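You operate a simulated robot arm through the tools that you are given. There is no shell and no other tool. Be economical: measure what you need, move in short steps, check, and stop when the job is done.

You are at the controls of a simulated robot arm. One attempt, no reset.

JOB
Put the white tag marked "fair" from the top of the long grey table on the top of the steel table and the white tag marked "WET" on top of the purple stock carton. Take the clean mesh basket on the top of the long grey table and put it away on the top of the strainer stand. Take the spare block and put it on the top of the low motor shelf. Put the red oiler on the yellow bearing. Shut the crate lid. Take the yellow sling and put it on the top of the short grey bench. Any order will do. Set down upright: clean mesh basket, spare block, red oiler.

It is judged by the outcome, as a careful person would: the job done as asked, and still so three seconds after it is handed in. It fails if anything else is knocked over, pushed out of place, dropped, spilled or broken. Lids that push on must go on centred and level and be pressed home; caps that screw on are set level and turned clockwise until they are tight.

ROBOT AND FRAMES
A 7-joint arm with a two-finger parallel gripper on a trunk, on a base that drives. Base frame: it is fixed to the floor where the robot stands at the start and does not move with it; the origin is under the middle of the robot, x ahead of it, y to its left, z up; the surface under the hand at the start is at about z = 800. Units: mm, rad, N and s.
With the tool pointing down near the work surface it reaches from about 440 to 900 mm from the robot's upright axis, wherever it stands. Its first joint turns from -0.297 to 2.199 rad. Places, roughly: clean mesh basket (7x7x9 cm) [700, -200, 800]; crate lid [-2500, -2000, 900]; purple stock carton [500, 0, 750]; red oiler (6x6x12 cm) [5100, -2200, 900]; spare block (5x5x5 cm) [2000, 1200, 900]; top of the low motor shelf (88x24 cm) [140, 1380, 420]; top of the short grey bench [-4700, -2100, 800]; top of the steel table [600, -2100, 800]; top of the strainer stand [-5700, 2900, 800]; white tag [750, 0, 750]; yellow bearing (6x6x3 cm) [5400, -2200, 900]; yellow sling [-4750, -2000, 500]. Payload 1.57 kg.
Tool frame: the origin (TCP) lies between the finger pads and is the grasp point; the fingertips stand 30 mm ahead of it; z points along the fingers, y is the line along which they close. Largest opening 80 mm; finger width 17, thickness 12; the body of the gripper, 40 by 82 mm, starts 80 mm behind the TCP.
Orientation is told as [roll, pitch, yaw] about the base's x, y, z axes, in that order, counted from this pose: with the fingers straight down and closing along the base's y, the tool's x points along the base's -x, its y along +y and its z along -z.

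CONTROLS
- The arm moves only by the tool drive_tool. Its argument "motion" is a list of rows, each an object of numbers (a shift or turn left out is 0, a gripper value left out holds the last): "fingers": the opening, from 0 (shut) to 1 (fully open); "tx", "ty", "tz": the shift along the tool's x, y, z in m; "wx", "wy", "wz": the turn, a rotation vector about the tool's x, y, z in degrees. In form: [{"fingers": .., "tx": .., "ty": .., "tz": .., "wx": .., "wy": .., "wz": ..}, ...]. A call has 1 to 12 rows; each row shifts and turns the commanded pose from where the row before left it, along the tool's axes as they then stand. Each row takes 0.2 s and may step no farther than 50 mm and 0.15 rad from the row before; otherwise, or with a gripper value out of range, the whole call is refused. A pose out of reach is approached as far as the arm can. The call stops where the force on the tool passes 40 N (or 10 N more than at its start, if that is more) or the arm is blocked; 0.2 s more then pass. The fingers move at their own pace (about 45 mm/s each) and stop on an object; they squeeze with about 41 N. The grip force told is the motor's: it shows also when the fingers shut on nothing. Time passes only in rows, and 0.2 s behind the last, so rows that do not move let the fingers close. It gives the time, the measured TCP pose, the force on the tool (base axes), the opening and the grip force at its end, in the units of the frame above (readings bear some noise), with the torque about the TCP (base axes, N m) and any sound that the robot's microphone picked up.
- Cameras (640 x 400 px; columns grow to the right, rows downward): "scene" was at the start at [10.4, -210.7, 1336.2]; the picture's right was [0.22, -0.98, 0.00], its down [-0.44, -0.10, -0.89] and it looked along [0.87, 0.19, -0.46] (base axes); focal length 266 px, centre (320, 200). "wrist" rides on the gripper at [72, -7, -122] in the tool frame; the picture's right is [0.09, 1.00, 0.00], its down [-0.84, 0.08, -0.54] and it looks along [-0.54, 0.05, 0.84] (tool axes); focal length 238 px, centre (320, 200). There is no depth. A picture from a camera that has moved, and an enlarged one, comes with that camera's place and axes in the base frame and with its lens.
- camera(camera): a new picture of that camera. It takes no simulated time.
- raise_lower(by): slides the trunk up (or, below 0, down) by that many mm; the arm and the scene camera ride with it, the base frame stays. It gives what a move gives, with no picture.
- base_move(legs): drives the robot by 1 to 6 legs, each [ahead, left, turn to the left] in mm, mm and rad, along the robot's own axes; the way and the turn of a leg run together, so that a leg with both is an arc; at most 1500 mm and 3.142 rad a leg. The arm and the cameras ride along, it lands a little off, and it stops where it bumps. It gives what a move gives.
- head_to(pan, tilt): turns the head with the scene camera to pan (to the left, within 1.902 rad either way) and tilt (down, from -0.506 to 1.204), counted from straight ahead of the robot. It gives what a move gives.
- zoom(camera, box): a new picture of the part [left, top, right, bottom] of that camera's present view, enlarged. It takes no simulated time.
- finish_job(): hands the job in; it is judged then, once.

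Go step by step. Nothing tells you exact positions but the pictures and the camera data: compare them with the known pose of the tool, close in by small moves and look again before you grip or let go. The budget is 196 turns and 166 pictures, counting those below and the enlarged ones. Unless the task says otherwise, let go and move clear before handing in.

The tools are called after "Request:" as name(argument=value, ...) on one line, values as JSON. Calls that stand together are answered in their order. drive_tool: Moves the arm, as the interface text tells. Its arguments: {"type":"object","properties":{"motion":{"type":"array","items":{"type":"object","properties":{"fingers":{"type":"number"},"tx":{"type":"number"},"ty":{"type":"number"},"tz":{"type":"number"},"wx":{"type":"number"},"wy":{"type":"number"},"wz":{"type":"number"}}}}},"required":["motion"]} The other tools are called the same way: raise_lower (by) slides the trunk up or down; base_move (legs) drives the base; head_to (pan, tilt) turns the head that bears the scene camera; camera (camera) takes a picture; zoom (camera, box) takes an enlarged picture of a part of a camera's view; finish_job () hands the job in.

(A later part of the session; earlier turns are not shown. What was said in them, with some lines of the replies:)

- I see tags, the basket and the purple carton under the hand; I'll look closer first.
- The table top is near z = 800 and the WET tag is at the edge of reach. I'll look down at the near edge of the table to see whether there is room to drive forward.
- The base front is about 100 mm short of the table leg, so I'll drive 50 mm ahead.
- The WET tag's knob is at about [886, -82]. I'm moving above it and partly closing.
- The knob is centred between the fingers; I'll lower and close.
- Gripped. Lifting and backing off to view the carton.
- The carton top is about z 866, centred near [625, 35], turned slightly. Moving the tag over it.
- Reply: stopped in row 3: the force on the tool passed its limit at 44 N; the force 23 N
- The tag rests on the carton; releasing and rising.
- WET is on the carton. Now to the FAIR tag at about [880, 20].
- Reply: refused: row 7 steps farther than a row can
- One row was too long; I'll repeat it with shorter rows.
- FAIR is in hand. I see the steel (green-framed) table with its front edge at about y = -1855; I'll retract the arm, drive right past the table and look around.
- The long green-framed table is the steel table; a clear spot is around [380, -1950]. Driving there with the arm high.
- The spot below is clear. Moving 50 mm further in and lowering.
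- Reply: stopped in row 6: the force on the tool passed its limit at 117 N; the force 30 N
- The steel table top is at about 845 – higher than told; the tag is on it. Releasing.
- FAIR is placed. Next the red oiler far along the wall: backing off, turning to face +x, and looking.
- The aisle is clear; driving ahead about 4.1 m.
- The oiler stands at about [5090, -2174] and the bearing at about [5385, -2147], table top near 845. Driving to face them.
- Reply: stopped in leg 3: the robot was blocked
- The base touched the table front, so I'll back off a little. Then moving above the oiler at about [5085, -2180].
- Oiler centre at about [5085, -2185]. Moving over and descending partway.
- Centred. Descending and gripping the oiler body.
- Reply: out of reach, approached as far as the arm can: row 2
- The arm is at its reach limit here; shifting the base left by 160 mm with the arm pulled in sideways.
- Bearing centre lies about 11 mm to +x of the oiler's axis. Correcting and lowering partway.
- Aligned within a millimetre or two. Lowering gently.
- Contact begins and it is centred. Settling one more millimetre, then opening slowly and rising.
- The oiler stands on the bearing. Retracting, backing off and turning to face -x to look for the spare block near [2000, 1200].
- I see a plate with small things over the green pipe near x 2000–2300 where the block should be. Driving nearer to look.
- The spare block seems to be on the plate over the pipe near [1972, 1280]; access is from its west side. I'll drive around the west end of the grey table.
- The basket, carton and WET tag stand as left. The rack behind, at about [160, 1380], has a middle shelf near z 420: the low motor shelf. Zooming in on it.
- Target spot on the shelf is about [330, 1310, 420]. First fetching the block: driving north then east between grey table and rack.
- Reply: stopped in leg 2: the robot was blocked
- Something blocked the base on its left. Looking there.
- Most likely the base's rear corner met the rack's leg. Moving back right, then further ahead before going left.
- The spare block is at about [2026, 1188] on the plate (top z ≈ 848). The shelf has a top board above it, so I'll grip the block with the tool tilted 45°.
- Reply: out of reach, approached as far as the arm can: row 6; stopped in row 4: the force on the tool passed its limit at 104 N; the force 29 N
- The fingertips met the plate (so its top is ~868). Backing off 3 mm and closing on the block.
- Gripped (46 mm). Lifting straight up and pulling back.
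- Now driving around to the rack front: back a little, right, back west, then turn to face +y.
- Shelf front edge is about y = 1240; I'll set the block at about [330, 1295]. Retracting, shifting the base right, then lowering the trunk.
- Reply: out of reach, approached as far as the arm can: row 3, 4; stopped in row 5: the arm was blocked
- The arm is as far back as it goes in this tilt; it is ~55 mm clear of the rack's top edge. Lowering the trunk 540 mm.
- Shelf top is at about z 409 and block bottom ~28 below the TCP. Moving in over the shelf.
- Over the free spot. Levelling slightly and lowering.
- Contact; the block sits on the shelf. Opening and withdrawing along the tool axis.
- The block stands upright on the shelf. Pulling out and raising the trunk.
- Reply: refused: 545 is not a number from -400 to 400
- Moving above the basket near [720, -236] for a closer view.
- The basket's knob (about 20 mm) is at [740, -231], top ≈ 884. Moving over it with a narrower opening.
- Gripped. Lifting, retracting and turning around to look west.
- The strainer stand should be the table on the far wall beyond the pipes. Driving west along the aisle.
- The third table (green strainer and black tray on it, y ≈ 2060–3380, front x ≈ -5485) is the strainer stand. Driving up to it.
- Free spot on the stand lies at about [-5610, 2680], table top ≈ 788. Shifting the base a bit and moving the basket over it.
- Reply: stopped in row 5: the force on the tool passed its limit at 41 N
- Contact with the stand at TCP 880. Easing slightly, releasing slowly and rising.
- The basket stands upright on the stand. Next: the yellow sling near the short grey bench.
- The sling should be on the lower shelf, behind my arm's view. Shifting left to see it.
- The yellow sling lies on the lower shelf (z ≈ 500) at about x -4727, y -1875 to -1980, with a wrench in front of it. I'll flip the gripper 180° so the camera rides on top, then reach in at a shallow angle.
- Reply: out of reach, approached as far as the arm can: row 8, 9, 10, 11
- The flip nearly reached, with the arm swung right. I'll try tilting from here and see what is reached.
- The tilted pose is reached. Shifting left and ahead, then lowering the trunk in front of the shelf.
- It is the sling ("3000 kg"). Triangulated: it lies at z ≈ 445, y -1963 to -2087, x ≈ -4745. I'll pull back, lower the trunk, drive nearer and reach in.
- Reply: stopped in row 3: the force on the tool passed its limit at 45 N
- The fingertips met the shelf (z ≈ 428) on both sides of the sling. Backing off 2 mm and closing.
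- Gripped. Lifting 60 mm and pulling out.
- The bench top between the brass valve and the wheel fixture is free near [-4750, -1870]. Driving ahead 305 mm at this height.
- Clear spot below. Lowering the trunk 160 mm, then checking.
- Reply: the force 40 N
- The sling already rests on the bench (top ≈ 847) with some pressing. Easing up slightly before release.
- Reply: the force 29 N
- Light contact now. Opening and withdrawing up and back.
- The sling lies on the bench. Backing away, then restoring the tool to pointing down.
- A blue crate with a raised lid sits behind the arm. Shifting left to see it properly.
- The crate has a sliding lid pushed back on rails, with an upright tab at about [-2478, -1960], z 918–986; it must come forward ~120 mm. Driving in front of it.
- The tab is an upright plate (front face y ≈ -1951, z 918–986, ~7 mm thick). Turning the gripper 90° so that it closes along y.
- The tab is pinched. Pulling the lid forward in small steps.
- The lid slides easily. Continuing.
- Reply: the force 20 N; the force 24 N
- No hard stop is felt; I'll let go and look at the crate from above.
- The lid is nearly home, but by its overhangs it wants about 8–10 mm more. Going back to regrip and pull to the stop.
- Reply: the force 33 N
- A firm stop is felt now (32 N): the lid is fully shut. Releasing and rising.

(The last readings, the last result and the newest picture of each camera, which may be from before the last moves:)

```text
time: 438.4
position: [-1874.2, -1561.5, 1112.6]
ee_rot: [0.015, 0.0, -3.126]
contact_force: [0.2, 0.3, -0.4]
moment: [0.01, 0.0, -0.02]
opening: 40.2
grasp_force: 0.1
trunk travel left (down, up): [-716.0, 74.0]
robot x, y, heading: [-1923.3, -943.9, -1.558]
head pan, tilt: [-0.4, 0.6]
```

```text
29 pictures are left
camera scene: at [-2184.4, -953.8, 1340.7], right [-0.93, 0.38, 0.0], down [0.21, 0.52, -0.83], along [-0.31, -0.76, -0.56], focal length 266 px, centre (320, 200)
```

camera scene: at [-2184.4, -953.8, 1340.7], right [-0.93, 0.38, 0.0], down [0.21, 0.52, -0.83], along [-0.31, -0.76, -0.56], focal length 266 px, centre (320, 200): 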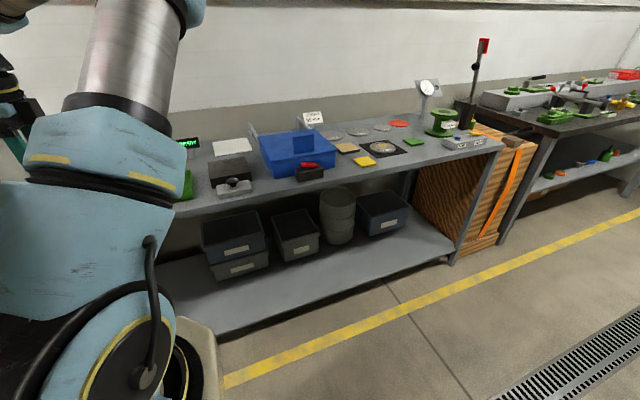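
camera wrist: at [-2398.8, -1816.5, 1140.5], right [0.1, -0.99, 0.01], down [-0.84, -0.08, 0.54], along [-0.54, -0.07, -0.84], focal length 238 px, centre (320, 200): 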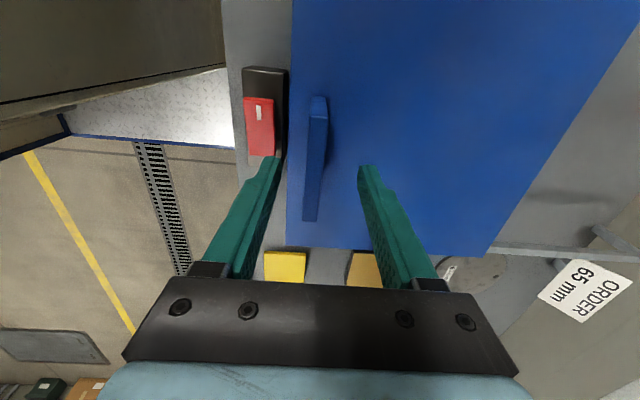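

The crate lid is shut, and the tags, basket, block, oiler and sling are all placed. Handing in.

Request:
finish_job()

```text
The job is handed in.
```

All seven parts of the job were done and I handed it in; the result has not come back yet.

- **Tags:** "fair" is on the steel table. "WET" is on the purple carton, but hangs a few millimetres over one edge.
- **Basket:** it stands upright on the strainer stand.
- **Spare block:** it stands upright on the low motor shelf, near the front edge.
- **Red oiler:** it stands upright and centred on the yellow bearing.
- **Crate lid:** it is shut, pulled forward until it met a firm stop.
- **Yellow sling:** it is on the short grey bench.

The base bumped two things while driving: the bench that holds the oiler, and probably a leg of the motor-shelf rack. It stopped both times, and I saw nothing moved. The tool also pressed harder than intended when setting down the "fair" tag (117 N) and gripping the block (104 N), with no damage I could see.
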